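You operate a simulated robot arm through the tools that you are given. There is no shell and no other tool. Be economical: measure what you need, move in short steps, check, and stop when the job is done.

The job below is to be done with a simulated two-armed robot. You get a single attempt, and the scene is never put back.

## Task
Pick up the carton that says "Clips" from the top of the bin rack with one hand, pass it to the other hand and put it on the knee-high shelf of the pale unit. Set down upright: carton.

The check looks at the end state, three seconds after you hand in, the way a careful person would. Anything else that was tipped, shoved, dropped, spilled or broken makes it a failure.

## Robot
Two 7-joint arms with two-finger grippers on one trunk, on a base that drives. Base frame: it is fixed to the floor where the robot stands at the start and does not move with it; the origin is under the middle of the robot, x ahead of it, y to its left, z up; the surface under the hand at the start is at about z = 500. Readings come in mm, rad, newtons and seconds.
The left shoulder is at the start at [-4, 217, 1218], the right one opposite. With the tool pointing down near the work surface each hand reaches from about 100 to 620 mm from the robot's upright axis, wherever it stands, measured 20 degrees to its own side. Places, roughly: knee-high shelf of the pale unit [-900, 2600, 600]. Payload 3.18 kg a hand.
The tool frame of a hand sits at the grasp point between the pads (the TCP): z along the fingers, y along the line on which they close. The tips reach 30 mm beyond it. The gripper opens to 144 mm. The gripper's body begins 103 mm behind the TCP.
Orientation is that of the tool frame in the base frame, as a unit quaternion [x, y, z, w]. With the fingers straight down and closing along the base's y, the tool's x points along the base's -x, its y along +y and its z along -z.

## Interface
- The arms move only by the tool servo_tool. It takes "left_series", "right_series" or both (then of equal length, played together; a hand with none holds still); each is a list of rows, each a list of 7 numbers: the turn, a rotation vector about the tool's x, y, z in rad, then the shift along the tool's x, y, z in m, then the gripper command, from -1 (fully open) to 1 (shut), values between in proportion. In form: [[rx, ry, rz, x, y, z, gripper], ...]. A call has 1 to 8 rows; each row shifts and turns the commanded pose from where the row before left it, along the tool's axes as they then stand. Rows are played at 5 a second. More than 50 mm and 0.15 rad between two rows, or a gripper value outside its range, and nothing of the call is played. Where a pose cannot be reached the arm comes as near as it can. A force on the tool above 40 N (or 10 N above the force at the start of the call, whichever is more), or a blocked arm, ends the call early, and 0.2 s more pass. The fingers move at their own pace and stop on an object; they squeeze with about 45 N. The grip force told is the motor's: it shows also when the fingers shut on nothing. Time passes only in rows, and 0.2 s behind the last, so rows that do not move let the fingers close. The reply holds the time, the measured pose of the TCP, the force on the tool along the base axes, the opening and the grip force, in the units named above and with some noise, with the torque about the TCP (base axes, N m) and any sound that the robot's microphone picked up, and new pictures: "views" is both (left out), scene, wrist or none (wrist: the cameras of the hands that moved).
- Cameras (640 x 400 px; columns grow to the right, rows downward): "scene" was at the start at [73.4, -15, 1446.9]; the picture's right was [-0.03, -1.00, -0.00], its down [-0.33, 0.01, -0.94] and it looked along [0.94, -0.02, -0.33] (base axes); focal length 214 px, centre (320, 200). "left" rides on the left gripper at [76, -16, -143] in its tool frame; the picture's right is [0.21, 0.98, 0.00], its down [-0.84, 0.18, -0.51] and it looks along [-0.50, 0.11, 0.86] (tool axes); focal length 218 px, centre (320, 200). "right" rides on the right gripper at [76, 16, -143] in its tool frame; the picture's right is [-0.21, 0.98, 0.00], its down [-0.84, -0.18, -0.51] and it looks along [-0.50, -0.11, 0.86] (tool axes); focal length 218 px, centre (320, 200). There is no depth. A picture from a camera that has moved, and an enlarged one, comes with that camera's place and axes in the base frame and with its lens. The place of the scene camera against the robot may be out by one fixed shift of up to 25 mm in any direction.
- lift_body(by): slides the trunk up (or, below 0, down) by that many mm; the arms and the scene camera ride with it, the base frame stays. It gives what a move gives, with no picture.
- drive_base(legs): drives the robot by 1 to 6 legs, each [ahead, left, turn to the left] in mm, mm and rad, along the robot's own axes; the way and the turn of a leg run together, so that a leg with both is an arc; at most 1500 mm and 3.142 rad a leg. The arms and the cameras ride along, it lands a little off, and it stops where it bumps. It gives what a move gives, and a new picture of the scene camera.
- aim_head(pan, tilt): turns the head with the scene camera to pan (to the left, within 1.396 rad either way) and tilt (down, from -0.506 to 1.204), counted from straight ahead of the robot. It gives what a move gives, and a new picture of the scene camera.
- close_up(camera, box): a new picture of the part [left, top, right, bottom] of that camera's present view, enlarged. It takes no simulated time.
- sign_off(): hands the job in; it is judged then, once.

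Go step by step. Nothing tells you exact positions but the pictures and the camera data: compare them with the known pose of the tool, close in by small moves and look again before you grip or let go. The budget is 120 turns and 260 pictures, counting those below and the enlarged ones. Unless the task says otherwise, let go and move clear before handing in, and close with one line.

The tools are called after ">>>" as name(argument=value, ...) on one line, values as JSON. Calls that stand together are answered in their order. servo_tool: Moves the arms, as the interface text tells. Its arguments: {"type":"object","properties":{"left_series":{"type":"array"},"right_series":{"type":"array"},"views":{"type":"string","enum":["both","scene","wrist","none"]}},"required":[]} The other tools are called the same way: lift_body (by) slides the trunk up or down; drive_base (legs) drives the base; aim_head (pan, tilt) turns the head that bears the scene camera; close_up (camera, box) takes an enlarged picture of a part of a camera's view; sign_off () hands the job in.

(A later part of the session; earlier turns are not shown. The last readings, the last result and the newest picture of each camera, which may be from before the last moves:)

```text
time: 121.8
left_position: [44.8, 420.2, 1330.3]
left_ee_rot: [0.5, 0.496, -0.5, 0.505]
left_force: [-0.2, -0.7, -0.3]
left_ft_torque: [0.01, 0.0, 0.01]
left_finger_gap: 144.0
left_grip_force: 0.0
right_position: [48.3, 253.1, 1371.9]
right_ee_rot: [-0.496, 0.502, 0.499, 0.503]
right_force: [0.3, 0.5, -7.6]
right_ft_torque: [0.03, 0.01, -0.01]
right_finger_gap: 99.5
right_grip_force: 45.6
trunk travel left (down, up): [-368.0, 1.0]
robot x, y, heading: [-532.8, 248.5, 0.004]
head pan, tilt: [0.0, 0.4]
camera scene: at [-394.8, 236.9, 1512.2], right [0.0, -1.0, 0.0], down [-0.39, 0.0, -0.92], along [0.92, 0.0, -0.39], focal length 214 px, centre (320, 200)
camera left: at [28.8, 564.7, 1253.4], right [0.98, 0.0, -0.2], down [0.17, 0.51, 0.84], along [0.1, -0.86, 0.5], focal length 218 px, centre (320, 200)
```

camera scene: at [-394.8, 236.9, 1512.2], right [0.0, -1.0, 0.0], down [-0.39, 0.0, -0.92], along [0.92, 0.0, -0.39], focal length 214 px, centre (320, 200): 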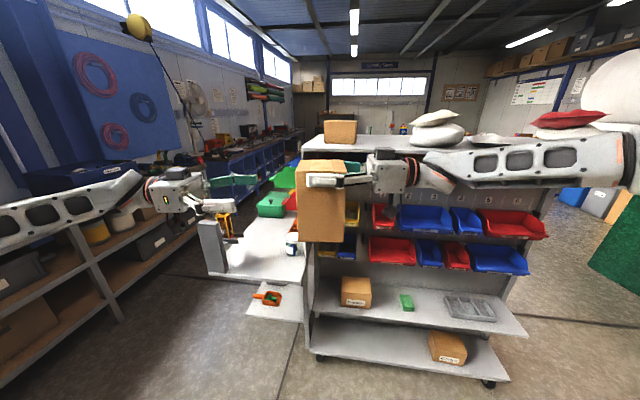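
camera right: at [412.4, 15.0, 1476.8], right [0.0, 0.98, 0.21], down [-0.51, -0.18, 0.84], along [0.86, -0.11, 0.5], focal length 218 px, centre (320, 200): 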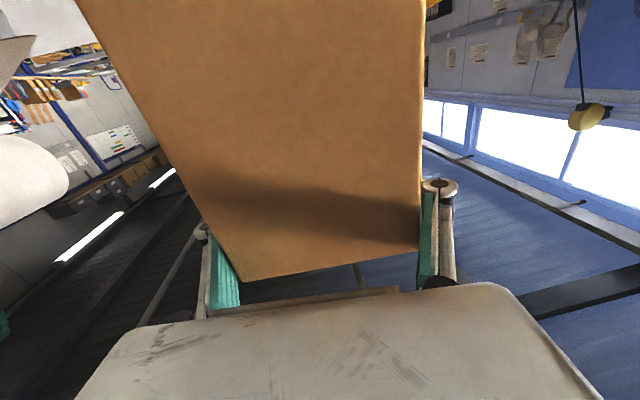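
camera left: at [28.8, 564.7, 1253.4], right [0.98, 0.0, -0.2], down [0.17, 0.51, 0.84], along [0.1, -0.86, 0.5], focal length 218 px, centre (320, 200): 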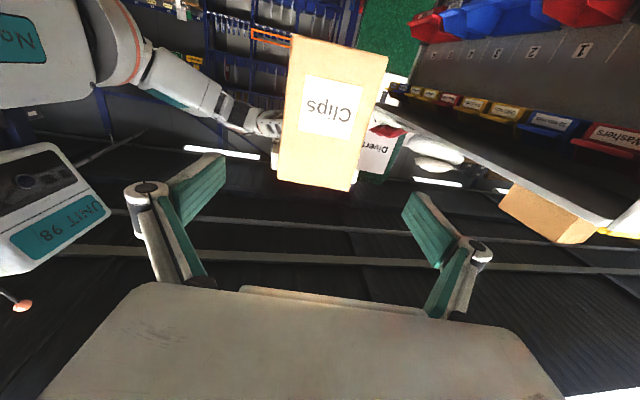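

Carton is centred at x≈47 between the left fingers ("Clips" label visible). Advancing the left hand around it.

>>> servo_tool(left_series=[[0, 0, 0, 0, 0.002, 0.025, -1], [0, 0, 0, 0, 0, 0.025, -1], [0, 0, 0, 0, 0, 0.025, -1], [0, 0, 0, 0, 0, 0.02, -1]], views="both")

>>> close_up(camera="scene", box=[200, 120, 440, 270])

```text
time: 122.8
left_position: [46.2, 322.3, 1330.4]
left_ee_rot: [0.5, 0.496, -0.5, 0.505]
left_force: [0.7, 0.2, 0.0]
left_ft_torque: [0.02, -0.03, -0.03]
left_finger_gap: 144.1
left_grip_force: 0.0
right_position: [46.4, 252.0, 1371.4]
right_ee_rot: [-0.496, 0.502, 0.498, 0.503]
right_force: [0.3, -0.2, -6.9]
right_ft_torque: [0.0, -0.02, 0.02]
right_finger_gap: 99.3
right_grip_force: 45.2
trunk travel left (down, up): [-368.0, 1.0]
robot x, y, heading: [-530.9, 251.3, -0.001]
head pan, tilt: [0.0, 0.4]
camera scene: at [-395.1, 236.2, 1512.3], right [0.0, -1.0, 0.0], down [-0.39, 0.0, -0.92], along [0.92, 0.0, -0.39], focal length 214 px, centre (320, 200)
camera left: at [29.9, 467.5, 1253.2], right [0.98, 0.0, -0.2], down [0.17, 0.51, 0.84], along [0.1, -0.86, 0.5], focal length 218 px, centre (320, 200)
```

scene: 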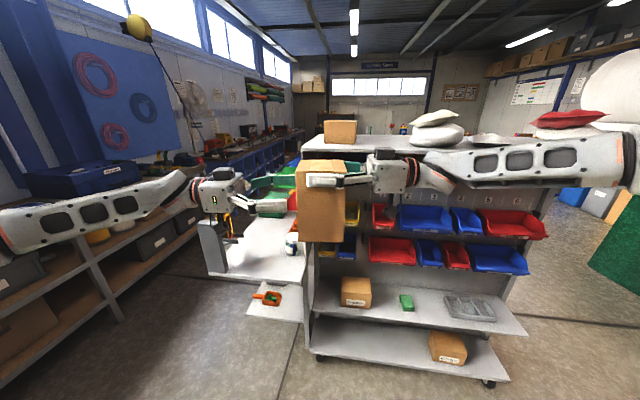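
left: 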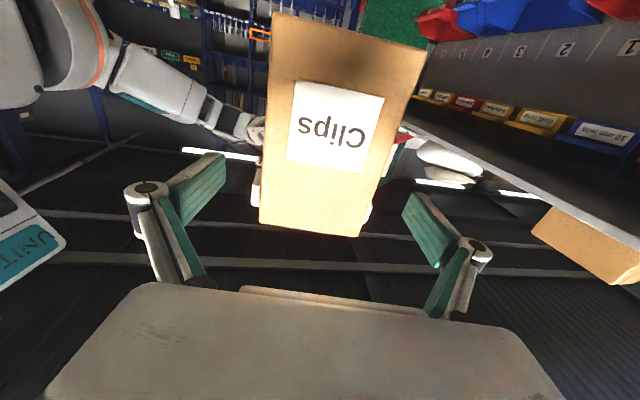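

```text
2.67 times, centred on (320, 195) of scene
camera zoom: at [-395.1, 236.2, 1512.3], right [0.0, -1.0, 0.0], down [-0.39, 0.0, -0.92], along [0.92, 0.0, -0.39], focal length 572 px, centre (320, 213)
```

zoom: 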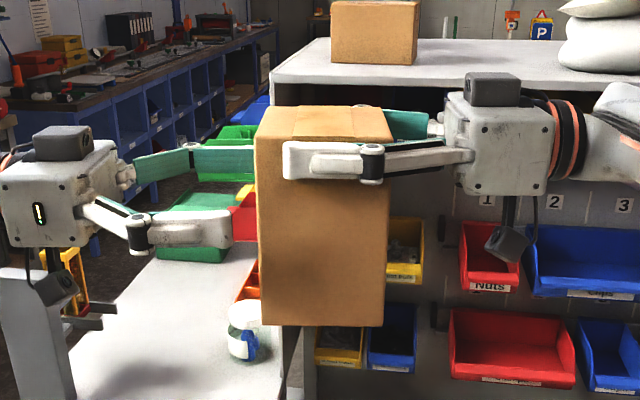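

Heights are well separated. Advancing the last 62 mm and looking before closing.

>>> servo_tool(left_series=[[0, 0, 0, 0, 0.001, 0.018, -1], [0, 0, 0, 0, 0, 0.018, -1], [0, 0, 0, 0, 0, 0.016, -1], [0, 0, 0, 0, 0, 0.01, -1]], views="both")

```text
time: 123.8
left_position: [48.5, 261.8, 1330.0]
left_ee_rot: [0.5, 0.495, -0.5, 0.504]
left_force: [1.2, -0.7, 0.5]
left_ft_torque: [0.02, 0.03, 0.0]
left_finger_gap: 144.1
left_grip_force: 0.2
right_position: [46.9, 252.0, 1374.0]
right_ee_rot: [-0.497, 0.502, 0.498, 0.503]
right_force: [0.0, 0.5, -7.4]
right_ft_torque: [-0.01, 0.0, -0.03]
right_finger_gap: 99.5
right_grip_force: 45.5
trunk travel left (down, up): [-368.0, 1.0]
robot x, y, heading: [-533.2, 247.9, -0.001]
head pan, tilt: [0.0, 0.4]
camera scene: at [-395.4, 236.7, 1512.3], right [0.0, -1.0, 0.0], down [-0.39, 0.0, -0.92], along [0.92, 0.0, -0.39], focal length 214 px, centre (320, 200)
camera left: at [32.4, 406.1, 1253.9], right [0.98, 0.0, -0.2], down [0.17, 0.51, 0.84], along [0.1, -0.86, 0.5], focal length 218 px, centre (320, 200)
```

scene: 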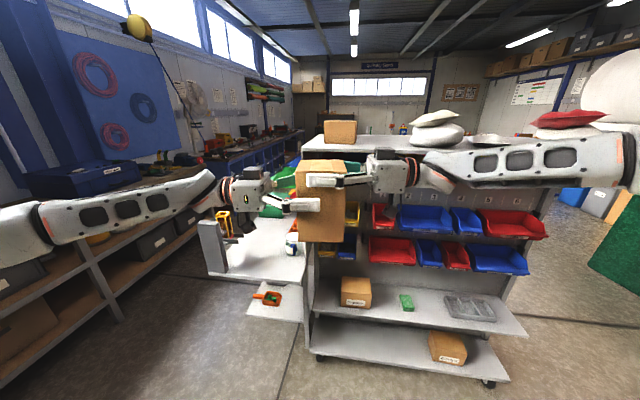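
left: 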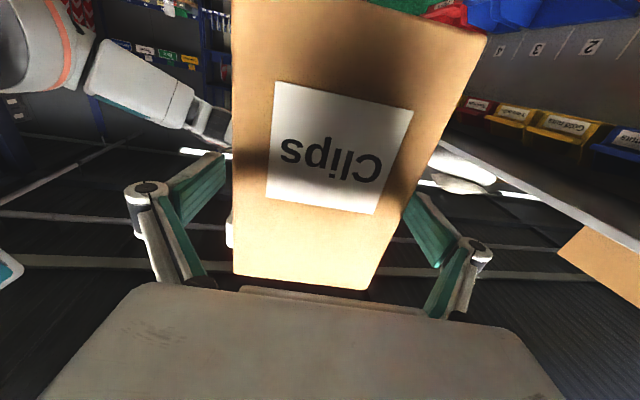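

Well placed. Closing the left hand.

>>> servo_tool(left_series=[[0, 0, 0, 0, 0, 0, 0], [0, 0, 0, 0, 0, 0, 0.2], [0, 0, 0, 0, 0, 0, 1], [0, 0, 0, 0, 0, 0, 1], [0, 0, 0, 0, 0, 0, 1]], views="both")

```text
time: 125.0
left_position: [46.7, 263.5, 1331.9]
left_ee_rot: [0.501, 0.495, -0.501, 0.504]
left_force: [-18.1, 8.8, -0.7]
left_ft_torque: [0.05, 0.29, -0.31]
left_finger_gap: 99.5
left_grip_force: 45.3
right_position: [48.4, 252.0, 1373.1]
right_ee_rot: [-0.495, 0.504, 0.497, 0.505]
right_force: [19.1, -8.9, -6.6]
right_ft_torque: [-0.4, -1.08, 0.12]
right_finger_gap: 99.5
right_grip_force: 45.2
trunk travel left (down, up): [-368.0, 1.0]
robot x, y, heading: [-532.9, 251.7, 0.001]
head pan, tilt: [0.0, 0.4]
camera scene: at [-395.4, 236.9, 1512.3], right [0.0, -1.0, 0.0], down [-0.39, 0.0, -0.92], along [0.92, 0.0, -0.39], focal length 214 px, centre (320, 200)
camera left: at [31.8, 406.3, 1254.0], right [0.98, 0.0, -0.2], down [0.17, 0.51, 0.84], along [0.1, -0.86, 0.5], focal length 218 px, centre (320, 200)
```

scene: 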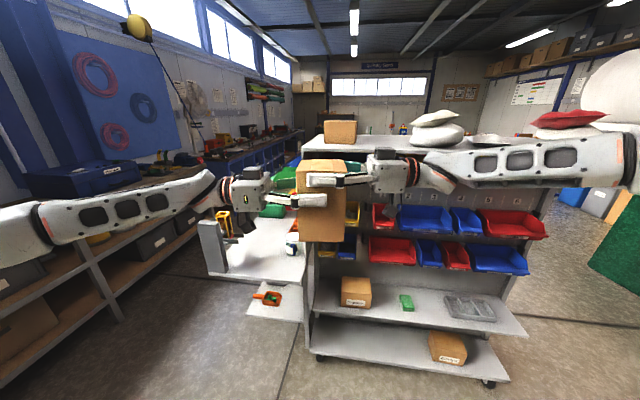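
left: 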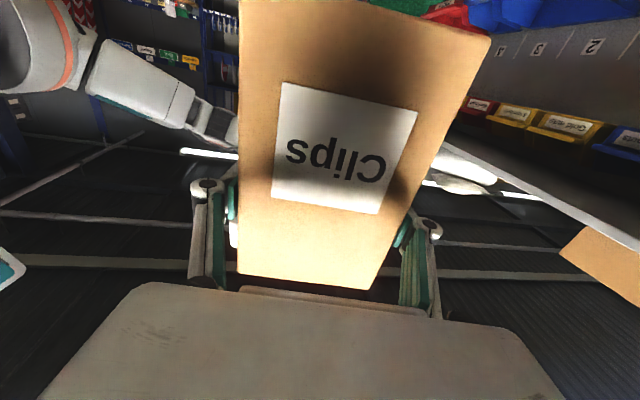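

Both hands hold it now at 99.5 mm. I'll open the right hand and then withdraw it straight back.

>>> servo_tool(right_series=[[0, 0, 0, 0, 0, 0, 0.2], [0, 0, 0, 0, 0, 0, -0.5], [0, 0, 0, 0, 0, 0, -1], [0, 0, 0, 0, 0, 0, -1]], views="none")

>>> servo_tool(right_series=[[0, 0, 0, 0, 0, -0.02, -1], [0, 0, 0, 0, 0, -0.03, -1], [0, 0, 0, 0, 0, -0.03, -1], [0, 0, 0, 0, 0, -0.03, -1], [0, 0, 0, 0, 0, -0.03, -1]], views="scene")

```text
time: 126.0
left_position: [49.6, 262.9, 1330.6]
left_ee_rot: [0.5, 0.497, -0.5, 0.503]
left_force: [0.3, 0.3, -1.1]
left_ft_torque: [0.08, -0.04, 0.02]
left_finger_gap: 99.6
left_grip_force: 44.4
right_position: [46.0, 253.7, 1373.8]
right_ee_rot: [-0.498, 0.502, 0.498, 0.502]
right_force: [-0.2, -0.2, -0.2]
right_ft_torque: [0.05, -0.01, 0.0]
right_finger_gap: 144.1
right_grip_force: 0.1
trunk travel left (down, up): [-368.0, 1.0]
robot x, y, heading: [-533.3, 253.0, 0.003]
head pan, tilt: [0.0, 0.4]
```

```text
time: 127.2
left_position: [49.7, 261.6, 1331.1]
left_ee_rot: [0.5, 0.496, -0.5, 0.505]
left_force: [-0.2, -0.5, 0.6]
left_ft_torque: [0.09, 0.0, 0.01]
left_finger_gap: 99.4
left_grip_force: 44.9
right_position: [47.0, 111.5, 1372.7]
right_ee_rot: [-0.496, 0.502, 0.498, 0.504]
right_force: [-0.4, 0.0, 0.4]
right_ft_torque: [-0.03, -0.02, -0.03]
right_finger_gap: 144.0
right_grip_force: 0.0
trunk travel left (down, up): [-368.0, 1.0]
robot x, y, heading: [-532.1, 250.1, 0.004]
head pan, tilt: [0.0, 0.4]
camera scene: at [-395.8, 235.9, 1512.3], right [0.0, -1.0, 0.0], down [-0.39, 0.0, -0.92], along [0.92, 0.0, -0.39], focal length 214 px, centre (320, 200)
```

scene: 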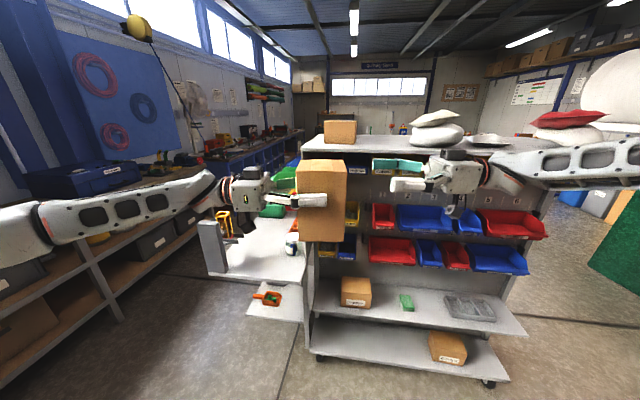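

The pass is done: the left hand holds the carton alone. I'll move the left hand out and the right hand back, then turn the left tool to point forward.

>>> servo_tool(left_series=[[0, 0, 0, 0, 0.02, -0.04, 1], [0, 0, 0, 0, 0.02, -0.04, 1], [0, 0, 0, 0, 0.022, -0.04, 1], [0, 0, 0, 0, 0.022, -0.04, 1], [0, 0, 0, 0, 0.022, -0.04, 1], [0, 0, 0, 0, 0.022, -0.04, 1]], right_series=[[0, 0, 0, 0, 0, -0.03, -1], [0, 0, 0, 0, 0, -0.03, -1], [0, 0, 0, 0, 0, -0.03, -1], [0, 0, 0, 0, 0, -0.03, -1], [0, 0, 0, 0, 0, -0.03, -1], [0, 0, 0, 0, 0, 0, -1]], views="none")

>>> servo_tool(left_series=[[-0.12, 0, 0, 0, 0, 0, 1], [-0.12, 0, 0, 0, 0, 0, 1], [-0.12, 0, 0, 0, 0, 0, 1], [-0.12, 0, 0, 0, 0, 0, 1], [-0.12, 0, 0, 0, 0, 0, 1], [-0.12, 0, 0, 0, 0, 0, 1], [-0.12, 0, 0, 0, 0, 0, 1]], views="scene")

```text
time: 128.6
left_position: [174.7, 501.0, 1331.3]
left_ee_rot: [0.5, 0.496, -0.501, 0.503]
left_force: [0.4, 0.2, -7.5]
left_ft_torque: [0.11, 0.01, -0.04]
left_finger_gap: 99.5
left_grip_force: 45.5
right_position: [46.6, -38.8, 1371.6]
right_ee_rot: [-0.496, 0.503, 0.499, 0.502]
right_force: [0.7, 0.0, -0.1]
right_ft_torque: [0.01, -0.03, 0.04]
right_finger_gap: 144.0
right_grip_force: 0.1
trunk travel left (down, up): [-368.0, 1.0]
robot x, y, heading: [-527.1, 252.7, 0.002]
head pan, tilt: [0.0, 0.4]
```

```text
time: 130.2
left_position: [177.2, 503.2, 1332.5]
left_ee_rot: [0.251, 0.656, -0.254, 0.665]
left_force: [-0.9, -0.3, -7.0]
left_ft_torque: [0.08, 0.08, 0.0]
left_finger_gap: 99.5
left_grip_force: 45.6
right_position: [44.4, -39.2, 1371.3]
right_ee_rot: [-0.497, 0.502, 0.498, 0.503]
right_force: [0.0, 0.2, -0.2]
right_ft_torque: [0.0, 0.01, 0.0]
right_finger_gap: 144.0
right_grip_force: 0.1
trunk travel left (down, up): [-368.0, 1.0]
robot x, y, heading: [-533.1, 246.8, 0.004]
head pan, tilt: [0.0, 0.4]
camera scene: at [-395.6, 236.8, 1512.3], right [0.0, -1.0, 0.0], down [-0.39, 0.0, -0.92], along [0.92, 0.0, -0.39], focal length 214 px, centre (320, 200)
```

scene: 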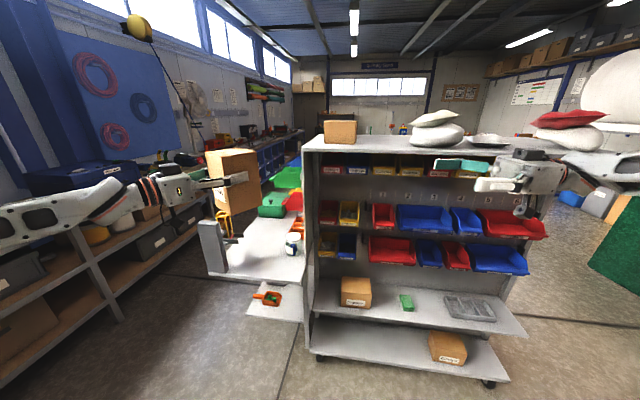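

>>> servo_tool(left_series=[[-0.122, 0, 0, 0, 0, 0, 1], [-0.122, 0, 0, 0, 0, 0, 1], [-0.122, 0, 0, 0, 0, 0, 1], [-0.122, 0, 0, 0, 0, 0, 1], [-0.122, 0, 0, 0, 0, 0, 1], [-0.122, 0, 0, 0, 0, 0, 1]], right_series=[[0.13, 0, 0, 0, 0, 0, -1], [0.13, 0, 0, 0, 0, 0, -1], [0.13, 0, 0, 0, 0, 0, -1], [0.13, 0, 0, 0, 0, 0, -1], [0.13, 0, 0, 0, 0, 0, -1], [0.13, 0, 0, 0, 0, 0, -1]], views="none")

>>> servo_tool(right_series=[[0, 0.145, 0, 0.01, 0, 0, -1], [0, 0.145, 0, 0.01, 0, 0, -1], [0, 0.145, 0, 0.01, 0, 0, -1], [0, 0.145, 0, 0.01, 0, 0, -1], [0, 0.145, 0, 0.01, 0, 0, -1], [0, 0.145, 0, 0.01, 0, 0, -1], [0, 0.145, 0, 0.01, 0, 0, -1], [0, 0.145, 0, 0.01, 0, 0, -1]], views="scene")

```text
time: 131.6
left_position: [175.4, 490.9, 1334.9]
left_ee_rot: [0.142, 0.68, -0.132, 0.707]
left_force: [0.0, 0.4, -7.4]
left_ft_torque: [0.05, 0.09, -0.01]
left_finger_gap: 99.6
left_grip_force: 44.8
left hand out of reach, approached as far as the arm can: row 3, 4, 5, 6
right_position: [42.5, -37.9, 1371.5]
right_ee_rot: [-0.268, 0.654, 0.269, 0.654]
right_force: [0.2, -0.1, 0.4]
right_ft_torque: [-0.02, -0.03, -0.04]
right_finger_gap: 143.8
right_grip_force: 0.1
trunk travel left (down, up): [-368.0, 1.0]
robot x, y, heading: [-534.0, 246.6, 0.004]
head pan, tilt: [0.0, 0.4]
```

```text
time: 133.4
left_position: [177.1, 489.9, 1333.2]
left_ee_rot: [0.141, 0.681, -0.132, 0.706]
left_force: [-0.4, -0.2, -6.9]
left_ft_torque: [0.04, 0.08, 0.02]
left_finger_gap: 99.7
left_grip_force: 45.5
right_position: [27.1, -162.4, 1298.9]
right_ee_rot: [-0.379, 0.887, 0.137, 0.226]
right_force: [0.1, -0.3, 0.6]
right_ft_torque: [0.0, 0.05, 0.0]
right_finger_gap: 144.0
right_grip_force: 0.1
right hand out of reach, approached as far as the arm can: row 6, 7, 8
trunk travel left (down, up): [-368.0, 1.0]
robot x, y, heading: [-532.0, 250.8, 0.004]
head pan, tilt: [0.0, 0.4]
camera scene: at [-394.3, 237.5, 1512.2], right [0.0, -1.0, 0.0], down [-0.39, 0.0, -0.92], along [0.92, 0.0, -0.39], focal length 214 px, centre (320, 200)
```

scene: 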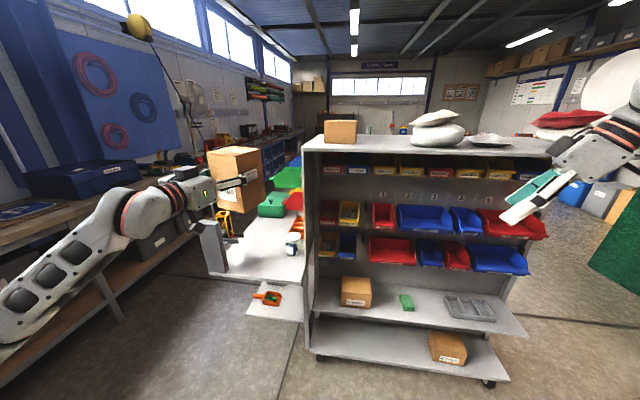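

Left hand is level, pointing 22° right of ahead, which I can compensate with the base heading. I'll tuck the right hand closer to the body.

>>> servo_tool(right_series=[[0, 0, 0, 0.017, 0.037, 0.006, -1], [0, 0, 0, 0.017, 0.037, 0.006, -1], [0, 0, 0, 0.017, 0.037, 0.006, -1], [0, 0, 0, 0.017, 0.037, 0.006, -1], [0, 0, 0, 0.017, 0.037, 0.006, -1], [0, 0, 0, 0.017, 0.037, 0.006, -1], [0, 0, 0, 0.017, 0.037, 0.006, -1]], views="none")

>>> aim_head(pan=1.39, tilt=0.3)

>>> aim_head(pan=-0.7, tilt=0.4)

```text
time: 135.0
left_position: [175.9, 489.9, 1334.8]
left_ee_rot: [0.143, 0.679, -0.133, 0.707]
left_force: [-0.3, -0.3, -7.1]
left_ft_torque: [0.04, 0.11, 0.02]
left_finger_gap: 99.8
left_grip_force: 45.0
right_position: [-103.2, -223.6, 1197.9]
right_ee_rot: [-0.377, 0.888, 0.13, 0.229]
right_force: [0.0, -0.4, 0.8]
right_ft_torque: [-0.02, 0.0, -0.01]
right_finger_gap: 143.8
right_grip_force: 0.1
right hand out of reach, approached as far as the arm can: row 1, 2, 3, 4, 5, 6, 7
trunk travel left (down, up): [-368.0, 1.0]
robot x, y, heading: [-530.0, 248.0, 0.004]
head pan, tilt: [0.0, 0.4]
```

```text
time: 136.6
left_position: [176.2, 489.5, 1334.2]
left_ee_rot: [0.142, 0.68, -0.133, 0.706]
left_force: [0.0, 0.2, -6.7]
left_ft_torque: [0.05, 0.06, 0.04]
left_finger_gap: 99.5
left_grip_force: 45.0
right_position: [-104.3, -226.3, 1197.7]
right_ee_rot: [-0.377, 0.888, 0.13, 0.229]
right_force: [0.4, 0.2, -0.1]
right_ft_torque: [0.02, 0.0, 0.01]
right_finger_gap: 143.9
right_grip_force: 0.1
trunk travel left (down, up): [-368.0, 1.0]
robot x, y, heading: [-529.7, 250.5, 0.002]
head pan, tilt: [1.389, 0.3]
camera scene: at [-471.3, 328.6, 1521.6], right [0.98, -0.18, 0.0], down [-0.05, -0.29, -0.96], along [0.17, 0.94, -0.3], focal length 214 px, centre (320, 200)
```

scene: 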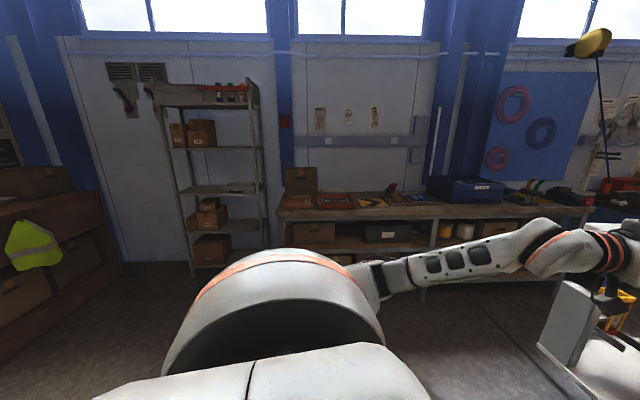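

```text
time: 138.5
left_position: [175.9, 490.5, 1332.4]
left_ee_rot: [0.142, 0.681, -0.133, 0.706]
left_force: [0.2, -0.3, -6.2]
left_ft_torque: [0.07, 0.03, 0.0]
left_finger_gap: 99.7
left_grip_force: 44.9
right_position: [-103.2, -224.2, 1197.6]
right_ee_rot: [-0.376, 0.888, 0.131, 0.229]
right_force: [-0.5, 0.1, 0.4]
right_ft_torque: [0.01, 0.04, 0.01]
right_finger_gap: 144.0
right_grip_force: 0.1
trunk travel left (down, up): [-368.0, 1.0]
robot x, y, heading: [-529.0, 247.4, 0.004]
head pan, tilt: [-0.7, 0.4]
camera scene: at [-416.8, 177.4, 1512.3], right [-0.64, -0.77, 0.0], down [-0.3, 0.25, -0.92], along [0.71, -0.59, -0.39], focal length 214 px, centre (320, 200)
```

scene: 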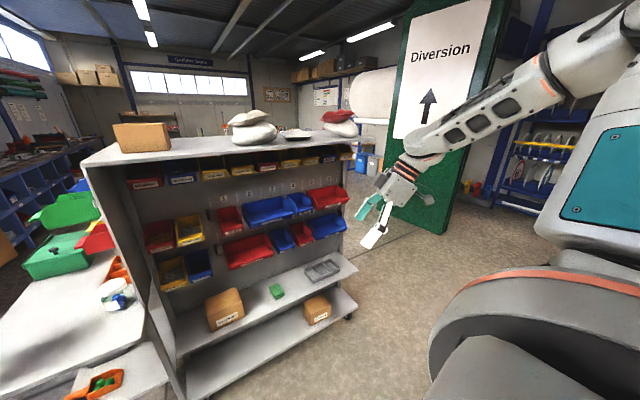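

The pale unit is visible: the knee-high shelf already carries some boxes on its left half. I'll zoom in on it.

>>> aim_head(pan=1.39, tilt=0.35)

>>> close_up(camera="scene", box=[140, 70, 340, 295])

```text
time: 140.5
left_position: [175.5, 490.8, 1334.2]
left_ee_rot: [0.142, 0.68, -0.132, 0.707]
left_force: [0.2, 0.0, -6.4]
left_ft_torque: [0.01, 0.12, 0.01]
left_finger_gap: 99.7
left_grip_force: 44.8
right_position: [-104.0, -223.8, 1198.4]
right_ee_rot: [-0.377, 0.888, 0.13, 0.229]
right_force: [-0.6, -0.1, 0.8]
right_ft_torque: [0.03, 0.01, 0.03]
right_finger_gap: 144.1
right_grip_force: 0.1
trunk travel left (down, up): [-368.0, 1.0]
robot x, y, heading: [-527.9, 250.2, -0.001]
head pan, tilt: [1.389, 0.351]
camera scene: at [-471.4, 328.4, 1516.9], right [0.98, -0.18, 0.0], down [-0.06, -0.34, -0.94], along [0.17, 0.92, -0.34], focal length 214 px, centre (320, 200)
```

scene: 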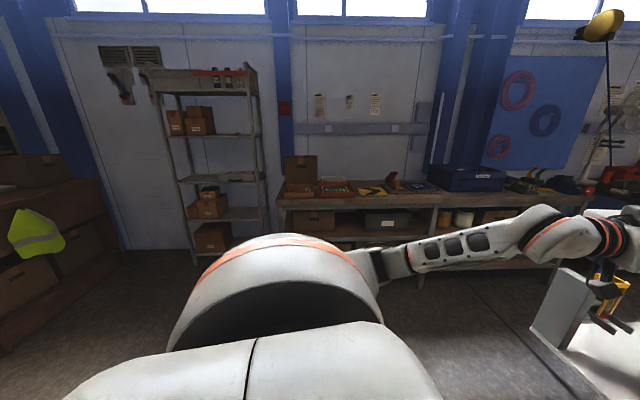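

```text
1.78 times, centred on (240, 182) of scene
camera zoom: at [-471.4, 328.4, 1516.9], right [0.98, -0.18, 0.0], down [-0.06, -0.34, -0.94], along [0.17, 0.92, -0.34], focal length 381 px, centre (462, 231)
```

zoom: 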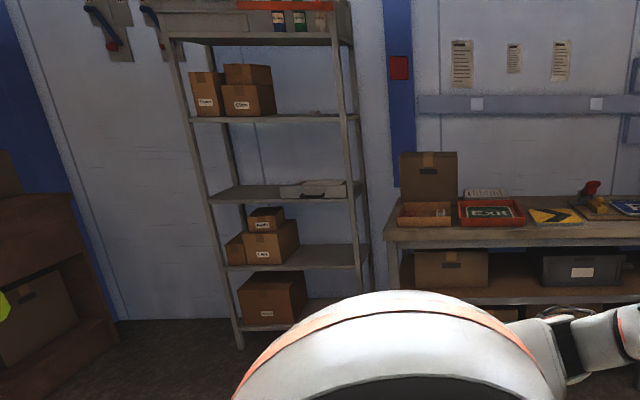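

Free space on the shelf is on the right half (about x −1000…−660), but the workbench juts out beside it, so I'll tuck the right arm fully first: square it tool-down, then in.

>>> servo_tool(right_series=[[0.041, 0.067, 0.112, 0, 0, 0, -1], [0.041, 0.067, 0.112, 0, 0, 0, -1], [0.041, 0.067, 0.112, 0, 0, 0, -1], [0.041, 0.067, 0.112, 0, 0, 0, -1], [0.041, 0.067, 0.112, 0, 0, 0, -1], [0.041, 0.067, 0.112, 0, 0, 0, -1], [0.041, 0.067, 0.112, 0, 0, 0, -1]], views="none")

>>> servo_tool(right_series=[[0, 0, 0, 0.025, 0.035, 0.01, -1], [0, 0, 0, 0.025, 0.035, 0.01, -1], [0, 0, 0, 0.025, 0.035, 0.01, -1], [0, 0, 0, 0.025, 0.035, 0.01, -1], [0, 0, 0, 0.025, 0.035, 0.01, -1], [0, 0, 0, 0.025, 0.035, 0.01, -1], [0, 0, 0, 0.025, 0.035, 0.01, -1], [0, 0, 0, 0.025, 0.035, 0.01, -1]], views="none")

```text
time: 142.1
left_position: [176.9, 490.8, 1333.1]
left_ee_rot: [0.142, 0.681, -0.132, 0.706]
left_force: [0.4, -0.3, -6.4]
left_ft_torque: [0.05, 0.11, 0.03]
left_finger_gap: 99.6
left_grip_force: 44.7
right_position: [-8.4, -462.5, 1113.6]
right_ee_rot: [0.01, 1.0, -0.019, 0.001]
right_force: [-0.3, -0.9, -0.2]
right_ft_torque: [-0.01, -0.01, -0.05]
right_finger_gap: 144.0
right_grip_force: 0.0
right hand out of reach, approached as far as the arm can: row 1, 2, 3, 4, 5, 6, 7
trunk travel left (down, up): [-368.0, 1.0]
robot x, y, heading: [-528.2, 249.4, 0.007]
head pan, tilt: [1.389, 0.351]
```

```text
time: 143.9
left_position: [174.6, 490.7, 1334.8]
left_ee_rot: [0.141, 0.681, -0.132, 0.706]
left_force: [-0.4, -0.3, -7.8]
left_ft_torque: [0.03, 0.13, 0.0]
left_finger_gap: 99.8
left_grip_force: 45.0
right_position: [-142.5, -424.8, 963.3]
right_ee_rot: [0.007, 1.0, -0.02, 0.006]
right_force: [-0.2, 0.8, 0.1]
right_ft_torque: [-0.01, 0.01, 0.0]
right_finger_gap: 143.9
right_grip_force: 0.0
right hand out of reach, approached as far as the arm can: row 1, 2, 3, 4, 5, 6, 7, 8
trunk travel left (down, up): [-368.0, 1.0]
robot x, y, heading: [-532.0, 249.1, 0.005]
head pan, tilt: [1.389, 0.351]
```

>>> aim_head(pan=-0.8, tilt=0.5)

```text
time: 146.0
left_position: [174.9, 490.1, 1333.7]
left_ee_rot: [0.142, 0.681, -0.133, 0.706]
left_force: [-0.1, 0.2, -6.5]
left_ft_torque: [0.06, 0.06, -0.02]
left_finger_gap: 99.4
left_grip_force: 45.4
right_position: [-142.5, -424.1, 964.2]
right_ee_rot: [0.008, 1.0, -0.021, 0.005]
right_force: [-0.6, -0.1, 0.3]
right_ft_torque: [0.02, 0.04, 0.0]
right_finger_gap: 143.7
right_grip_force: 0.0
trunk travel left (down, up): [-368.0, 1.0]
robot x, y, heading: [-529.0, 253.3, 0.007]
head pan, tilt: [-0.799, 0.499]
camera scene: at [-424.2, 171.8, 1503.2], right [-0.71, -0.7, 0.0], down [-0.34, 0.34, -0.88], along [0.61, -0.63, -0.48], focal length 214 px, centre (320, 200)
```

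scene: 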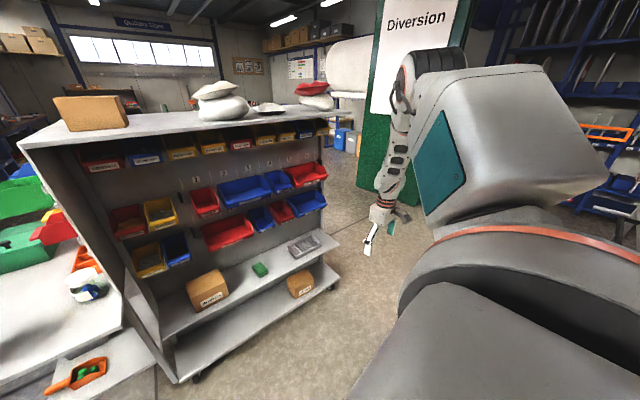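

>>> servo_tool(right_series=[[0, 0, 0, 0.04, 0, -0.01, -1], [0, 0, 0, 0.04, 0, -0.01, -1], [0, 0, 0, 0.04, 0, -0.01, -1], [0, 0, 0, 0.04, 0.0, -0.01, -1], [0, 0, 0, 0.04, 0.0, -0.01, -1]], views="scene")

```text
time: 147.2
left_position: [174.0, 491.1, 1333.4]
left_ee_rot: [0.142, 0.68, -0.132, 0.707]
left_force: [-0.4, -0.2, -6.8]
left_ft_torque: [0.03, 0.08, -0.01]
left_finger_gap: 99.6
left_grip_force: 45.0
right_position: [-316.2, -421.0, 1003.0]
right_ee_rot: [0.008, 1.0, -0.022, 0.004]
right_force: [0.0, -1.2, -0.1]
right_ft_torque: [0.02, 0.0, 0.0]
right_finger_gap: 144.2
right_grip_force: 0.0
right hand out of reach, approached as far as the arm can: row 3, 4
trunk travel left (down, up): [-368.0, 1.0]
robot x, y, heading: [-528.2, 249.1, 0.005]
head pan, tilt: [-0.799, 0.499]
camera scene: at [-424.8, 171.7, 1503.2], right [-0.71, -0.7, 0.0], down [-0.34, 0.34, -0.88], along [0.61, -0.63, -0.48], focal length 214 px, centre (320, 200)
```

scene: 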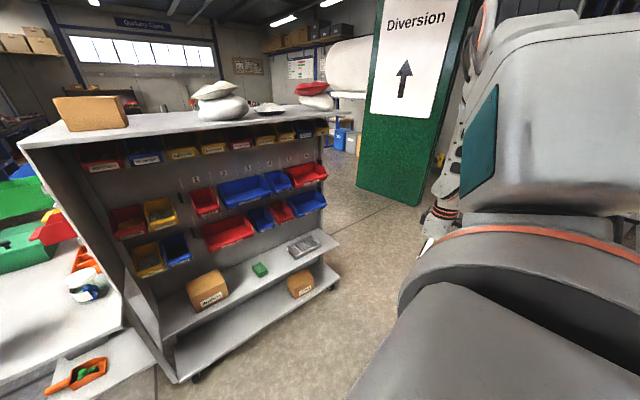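

>>> servo_tool(right_series=[[0, 0, 0, 0.04, 0, -0.01, -1], [0, 0, 0, 0.04, 0, -0.01, -1], [0, 0, 0, 0.04, 0, -0.01, -1]], views="none")

>>> aim_head(pan=-1.39, tilt=0.5)

```text
time: 148.0
left_position: [175.4, 490.2, 1334.4]
left_ee_rot: [0.143, 0.68, -0.133, 0.706]
left_force: [0.0, 0.9, -7.6]
left_ft_torque: [0.03, 0.1, 0.02]
left_finger_gap: 99.4
left_grip_force: 45.0
right_position: [-345.6, -421.2, 1006.2]
right_ee_rot: [0.009, 1.0, -0.022, 0.004]
right_force: [1.2, 0.7, 0.4]
right_ft_torque: [0.01, 0.03, 0.0]
right_finger_gap: 144.3
right_grip_force: 0.1
right hand out of reach, approached as far as the arm can: row 1, 2, 3
trunk travel left (down, up): [-368.0, 1.0]
robot x, y, heading: [-527.9, 249.7, 0.003]
head pan, tilt: [-0.799, 0.499]
```

```text
time: 149.0
left_position: [176.5, 489.6, 1333.5]
left_ee_rot: [0.142, 0.68, -0.133, 0.707]
left_force: [-0.2, 0.1, -6.4]
left_ft_torque: [0.02, 0.09, -0.02]
left_finger_gap: 99.5
left_grip_force: 45.4
right_position: [-347.4, -420.0, 1008.3]
right_ee_rot: [0.008, 1.0, -0.022, 0.004]
right_force: [-0.3, -0.8, 0.5]
right_ft_torque: [0.01, 0.02, -0.02]
right_finger_gap: 144.1
right_grip_force: 0.0
trunk travel left (down, up): [-368.0, 1.0]
robot x, y, heading: [-530.5, 249.2, 0.002]
head pan, tilt: [-1.389, 0.499]
camera scene: at [-471.0, 147.3, 1503.2], right [-0.98, -0.19, 0.0], down [-0.09, 0.47, -0.88], along [0.16, -0.86, -0.48], focal length 214 px, centre (320, 200)
```

scene: 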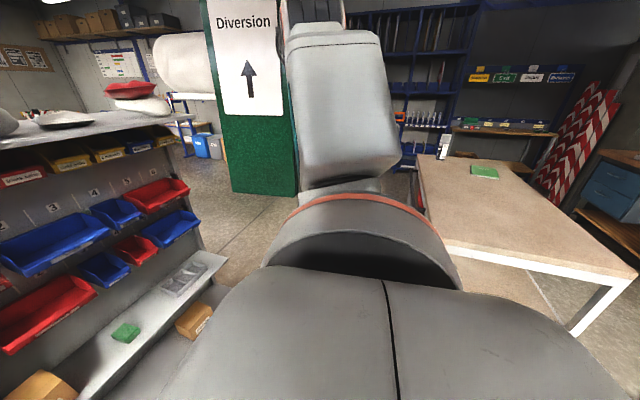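

The right arm now hangs beside the body. I'll move left into open floor, then turn to face the pale unit.

>>> drive_base(legs=[[-60, 0, 0], [0, 480, 0], [0, 0, 0.8], [0, 0, 0.77]])

>>> aim_head(pan=0.0, tilt=0.45)

```text
time: 158.3
left_position: [-808.3, 1443.6, 1334.1]
left_ee_rot: [-0.37, 0.589, 0.394, 0.601]
left_force: [-0.2, 0.8, -5.9]
left_ft_torque: [-0.1, 0.04, -0.01]
left_finger_gap: 99.4
left_grip_force: 44.9
right_position: [82.8, 890.4, 1008.5]
right_ee_rot: [-0.689, 0.724, -0.013, 0.018]
right_force: [0.6, 0.1, 0.1]
right_ft_torque: [0.02, 0.01, -0.01]
right_finger_gap: 144.1
right_grip_force: 0.0
trunk travel left (down, up): [-368.0, 1.0]
robot x, y, heading: [-589.6, 729.6, 1.542]
head pan, tilt: [-1.389, 0.499]
camera scene: at [-501.2, 771.7, 1503.2], right [0.15, -0.99, 0.0], down [-0.47, -0.07, -0.88], along [0.87, 0.13, -0.48], focal length 214 px, centre (320, 200)
```

scene: 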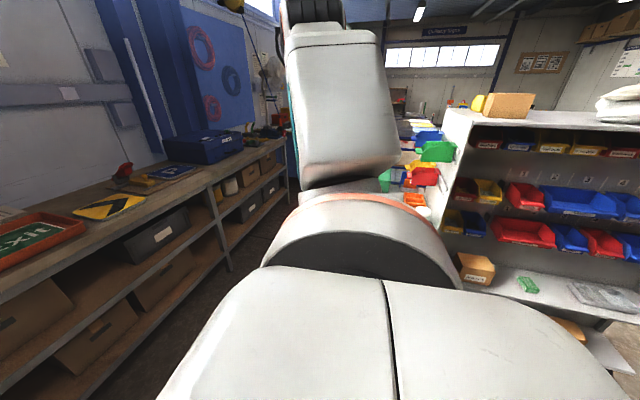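

```text
time: 159.8
left_position: [-808.6, 1443.8, 1333.6]
left_ee_rot: [-0.371, 0.589, 0.395, 0.6]
left_force: [0.2, 0.1, -6.9]
left_ft_torque: [-0.14, 0.02, 0.01]
left_finger_gap: 99.6
left_grip_force: 44.6
right_position: [83.6, 889.4, 1006.9]
right_ee_rot: [-0.688, 0.725, -0.013, 0.019]
right_force: [-0.1, -0.4, 0.6]
right_ft_torque: [-0.01, -0.03, 0.0]
right_finger_gap: 144.1
right_grip_force: 0.0
trunk travel left (down, up): [-368.0, 1.0]
robot x, y, heading: [-594.8, 726.9, 1.539]
head pan, tilt: [0.0, 0.45]
camera scene: at [-588.0, 850.0, 1507.6], right [1.0, -0.03, 0.0], down [-0.01, -0.44, -0.9], along [0.03, 0.9, -0.44], focal length 214 px, centre (320, 200)
```

scene: 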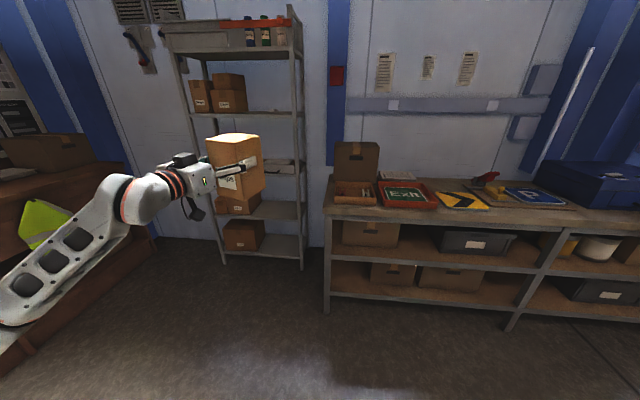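

I'm facing the pale unit. I'll lower the trunk here in open floor, then lower and extend the left arm to check its reach.

>>> lift_body(by=-360)

>>> servo_tool(left_series=[[0, 0, 0, 0.03, 0, 0.01, 1], [0, 0, 0, 0.03, 0, 0.01, 1], [0, 0, 0, 0.03, 0, 0.01, 1], [0, 0, 0, 0.03, 0, 0.01, 1], [0, 0, 0, 0.03, 0, 0.01, 1], [0, 0, 0, 0.03, 0, 0.01, 1]], views="scene")

```text
time: 163.3
left_position: [-808.2, 1444.5, 534.7]
left_ee_rot: [-0.552, 0.697, 0.165, 0.426]
left_force: [-0.7, -0.5, -6.8]
left_ft_torque: [0.01, 0.05, 0.02]
left_finger_gap: 99.8
left_grip_force: 45.1
right_position: [83.0, 888.2, 647.8]
right_ee_rot: [-0.689, 0.725, -0.012, 0.019]
right_force: [-0.4, -0.6, -0.3]
right_ft_torque: [0.02, -0.02, 0.01]
right_finger_gap: 143.9
right_grip_force: 0.0
trunk travel left (down, up): [-8.0, 361.0]
robot x, y, heading: [-591.8, 733.4, 1.54]
head pan, tilt: [0.0, 0.45]
```

```text
time: 164.7
left_position: [-796.8, 1377.1, 374.0]
left_ee_rot: [-0.553, 0.697, 0.164, 0.426]
left_force: [-0.4, 0.2, -6.4]
left_ft_torque: [-0.03, 0.07, -0.01]
left_finger_gap: 99.3
left_grip_force: 45.1
left hand out of reach, approached as far as the arm can: row 1, 2, 3
right_position: [83.9, 889.1, 648.5]
right_ee_rot: [-0.689, 0.725, -0.013, 0.018]
right_force: [0.1, 0.7, 0.5]
right_ft_torque: [-0.01, 0.0, -0.01]
right_finger_gap: 144.1
right_grip_force: 0.0
trunk travel left (down, up): [-8.0, 361.0]
robot x, y, heading: [-592.2, 728.1, 1.548]
head pan, tilt: [0.0, 0.45]
camera scene: at [-580.2, 1093.4, 1099.9], right [1.0, -0.03, 0.0], down [-0.01, -0.44, -0.9], along [0.03, 0.9, -0.44], focal length 214 px, centre (320, 200)
```

scene: 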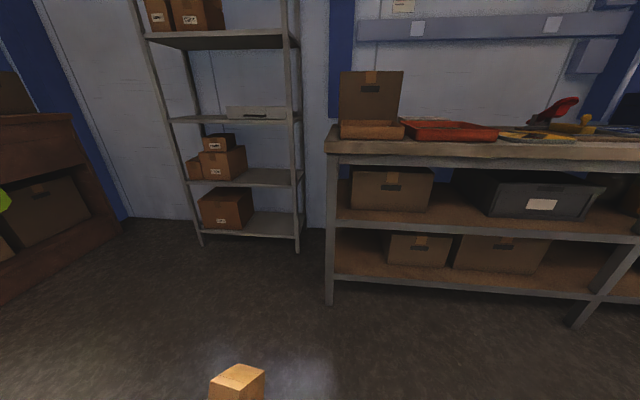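

The trunk leans forward as it lowers, so the left arm folded and the carton tilted, though it is still firmly held. I'll bring it forward and up into an extended posture, then level it.

>>> servo_tool(left_series=[[0, 0, 0, -0.045, 0, 0, 1], [0, 0, 0, -0.045, 0, 0, 1], [0, 0, 0, -0.045, 0, 0, 1], [0, 0, 0, -0.045, 0, 0, 1], [0, 0, 0, -0.045, 0, 0, 1], [0, 0, 0, -0.045, 0, 0, 1], [0, 0, 0, -0.045, 0, 0, 1]], views="both")

```text
time: 166.3
left_position: [-790.6, 1573.3, 617.7]
left_ee_rot: [-0.553, 0.698, 0.164, 0.424]
left_force: [0.6, -0.6, -7.3]
left_ft_torque: [0.08, 0.02, 0.05]
left_finger_gap: 99.6
left_grip_force: 45.2
left hand out of reach, approached as far as the arm can: row 3
right_position: [84.4, 888.7, 647.6]
right_ee_rot: [-0.689, 0.724, -0.013, 0.018]
right_force: [0.4, 0.7, -0.2]
right_ft_torque: [0.04, 0.0, -0.01]
right_finger_gap: 144.1
right_grip_force: 0.1
trunk travel left (down, up): [-8.0, 361.0]
robot x, y, heading: [-590.5, 731.9, 1.538]
head pan, tilt: [0.0, 0.45]
camera scene: at [-580.0, 1092.9, 1100.1], right [1.0, -0.03, 0.0], down [-0.01, -0.44, -0.9], along [0.03, 0.9, -0.44], focal length 214 px, centre (320, 200)
camera left: at [-837.0, 1421.5, 646.7], right [-0.9, 0.19, -0.4], down [-0.35, 0.24, 0.91], along [0.27, 0.95, -0.15], focal length 218 px, centre (320, 200)
```

scene: 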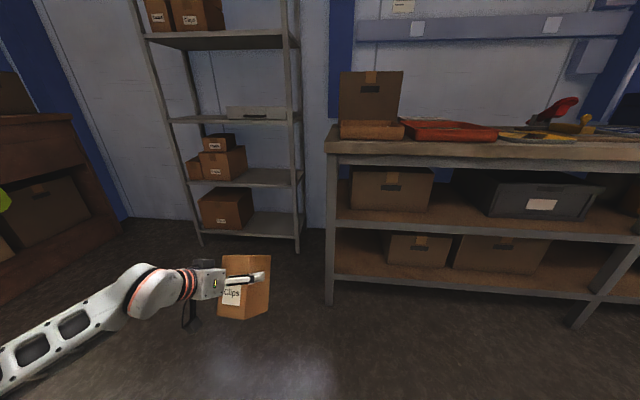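
left: 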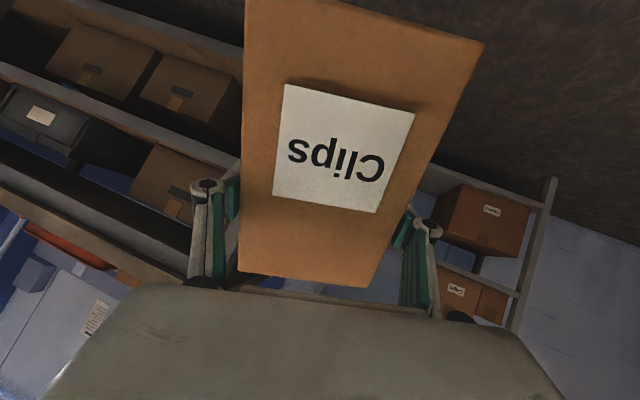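

>>> servo_tool(left_series=[[-0.0138, -0.1077, 0.0387, -0.02, 0, 0.01, 1], [-0.0138, -0.1077, 0.0387, -0.02, 0, 0.01, 1], [-0.0138, -0.1077, 0.0387, -0.02, 0, 0.01, 1], [-0.0138, -0.1077, 0.0387, -0.02, 0, 0.01, 1], [-0.0138, -0.1077, 0.0387, -0.02, 0, 0.01, 1], [-0.0138, -0.1077, 0.0387, -0.02, 0, 0.01, 1]], views="scene")

```text
time: 167.7
left_position: [-797.0, 1663.1, 677.2]
left_ee_rot: [-0.454, 0.542, 0.367, 0.604]
left_force: [-0.4, 0.0, -6.7]
left_ft_torque: [-0.12, 0.07, 0.02]
left_finger_gap: 99.8
left_grip_force: 45.2
left hand out of reach, approached as far as the arm can: row 3, 4, 5
right_position: [83.0, 889.1, 647.5]
right_ee_rot: [-0.689, 0.725, -0.013, 0.018]
right_force: [0.2, 0.0, 0.8]
right_ft_torque: [-0.01, 0.0, 0.03]
right_finger_gap: 144.1
right_grip_force: 0.2
trunk travel left (down, up): [-8.0, 361.0]
robot x, y, heading: [-592.8, 728.8, 1.547]
head pan, tilt: [0.0, 0.45]
camera scene: at [-580.2, 1093.4, 1100.0], right [1.0, -0.03, 0.0], down [-0.01, -0.44, -0.9], along [0.03, 0.9, -0.44], focal length 214 px, centre (320, 200)
```

scene: 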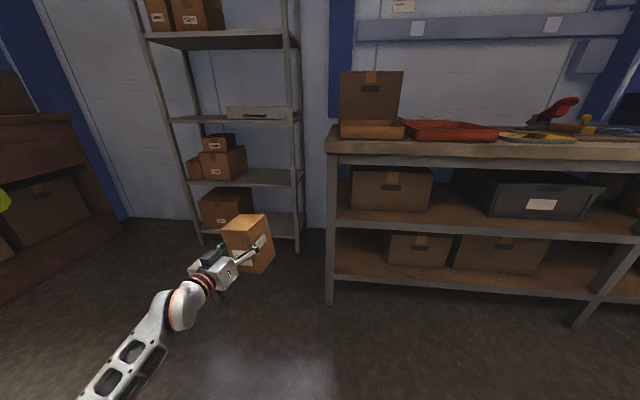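

Level in pitch now, with a small roll left to fix. I'll zoom on the shelf to measure it.

>>> close_up(camera="scene", box=[170, 90, 330, 260])

```text
2.35 times, centred on (250, 175) of scene
camera zoom: at [-580.2, 1093.4, 1100.0], right [1.0, -0.03, 0.0], down [-0.01, -0.44, -0.9], along [0.03, 0.9, -0.44], focal length 505 px, centre (485, 259)
```

zoom: 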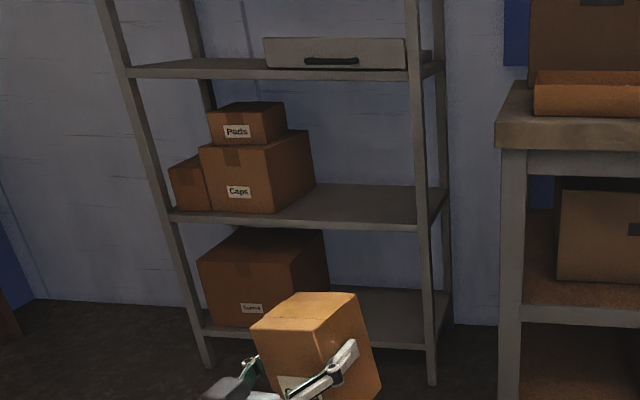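

Shelf measured: top z≈562, front edge y≈2411 at x −727 sloping to 2520 at x −1496 (unit turned about 8°), free between x≈−1120 and −740. Target for the carton is about (−920, 2545). I'll level the roll and extend the left arm to keep the body clear of the bench.

>>> servo_tool(left_series=[[0, 0, 0.05, -0.012, 0, 0.02, 1], [0, 0, 0.05, -0.012, 0, 0.02, 1], [0, 0, 0.05, -0.012, 0, 0.02, 1], [0, 0, 0, -0.012, 0, 0.02, 1], [0, 0, 0, -0.01, 0, 0.02, 1], [0, 0, 0, 0, 0, 0.02, 1]], views="none")

```text
time: 169.1
left_position: [-772.2, 1785.1, 731.1]
left_ee_rot: [-0.415, 0.575, 0.413, 0.572]
left_force: [1.3, -0.2, -6.7]
left_ft_torque: [-0.11, 0.03, -0.02]
left_finger_gap: 99.6
left_grip_force: 45.3
left hand out of reach, approached as far as the arm can: row 1, 2, 3
right_position: [83.3, 889.3, 647.9]
right_ee_rot: [-0.689, 0.725, -0.012, 0.018]
right_force: [-0.4, 0.3, 1.1]
right_ft_torque: [0.01, 0.01, 0.0]
right_finger_gap: 143.8
right_grip_force: 0.1
trunk travel left (down, up): [-8.0, 361.0]
robot x, y, heading: [-594.2, 731.8, 1.537]
head pan, tilt: [0.0, 0.45]
```

>>> servo_tool(left_series=[[-0.09, 0, 0, 0, 0, 0, 1], [-0.09, 0, 0, 0, 0, 0, 1], [0, 0, 0, 0, 0, 0, 1]], views="scene")

>>> aim_head(pan=-0.6, tilt=0.6)

```text
time: 169.9
left_position: [-778.0, 1792.2, 730.7]
left_ee_rot: [-0.426, 0.566, 0.424, 0.565]
left_force: [-0.3, -0.2, -7.1]
left_ft_torque: [-0.13, 0.04, -0.02]
left_finger_gap: 99.4
left_grip_force: 44.9
left hand out of reach, approached as far as the arm can: row 1, 2
right_position: [83.4, 890.7, 648.2]
right_ee_rot: [-0.689, 0.725, -0.013, 0.018]
right_force: [-0.4, 0.1, -1.0]
right_ft_torque: [0.01, 0.0, -0.01]
right_finger_gap: 144.0
right_grip_force: 0.0
trunk travel left (down, up): [-8.0, 361.0]
robot x, y, heading: [-596.4, 729.1, 1.537]
head pan, tilt: [0.0, 0.45]
camera scene: at [-580.2, 1093.6, 1099.8], right [1.0, -0.03, 0.0], down [-0.01, -0.44, -0.9], along [0.03, 0.9, -0.44], focal length 214 px, centre (320, 200)
```

scene: 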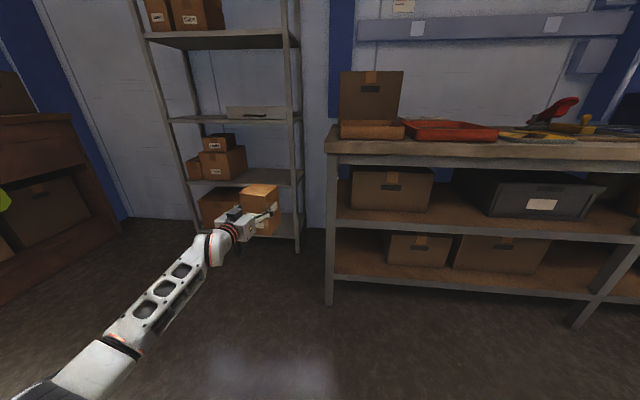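

```text
time: 170.9
left_position: [-778.6, 1793.4, 730.8]
left_ee_rot: [-0.425, 0.566, 0.423, 0.565]
left_force: [-0.4, -0.1, -6.2]
left_ft_torque: [-0.1, 0.04, -0.06]
left_finger_gap: 99.6
left_grip_force: 44.5
right_position: [84.1, 890.1, 647.5]
right_ee_rot: [-0.689, 0.725, -0.012, 0.017]
right_force: [-0.9, 0.8, 0.3]
right_ft_torque: [-0.01, 0.0, -0.03]
right_finger_gap: 144.2
right_grip_force: 0.1
trunk travel left (down, up): [-8.0, 361.0]
robot x, y, heading: [-592.2, 729.9, 1.536]
head pan, tilt: [-0.6, 0.6]
camera scene: at [-530.9, 1073.1, 1086.3], right [0.81, -0.59, 0.0], down [-0.33, -0.46, -0.82], along [0.49, 0.67, -0.57], focal length 214 px, centre (320, 200)
```

scene: 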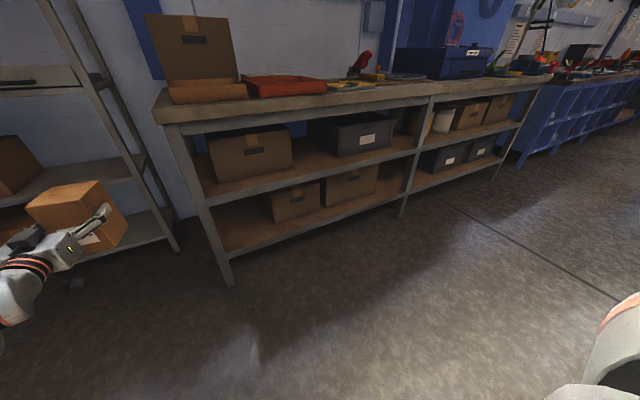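

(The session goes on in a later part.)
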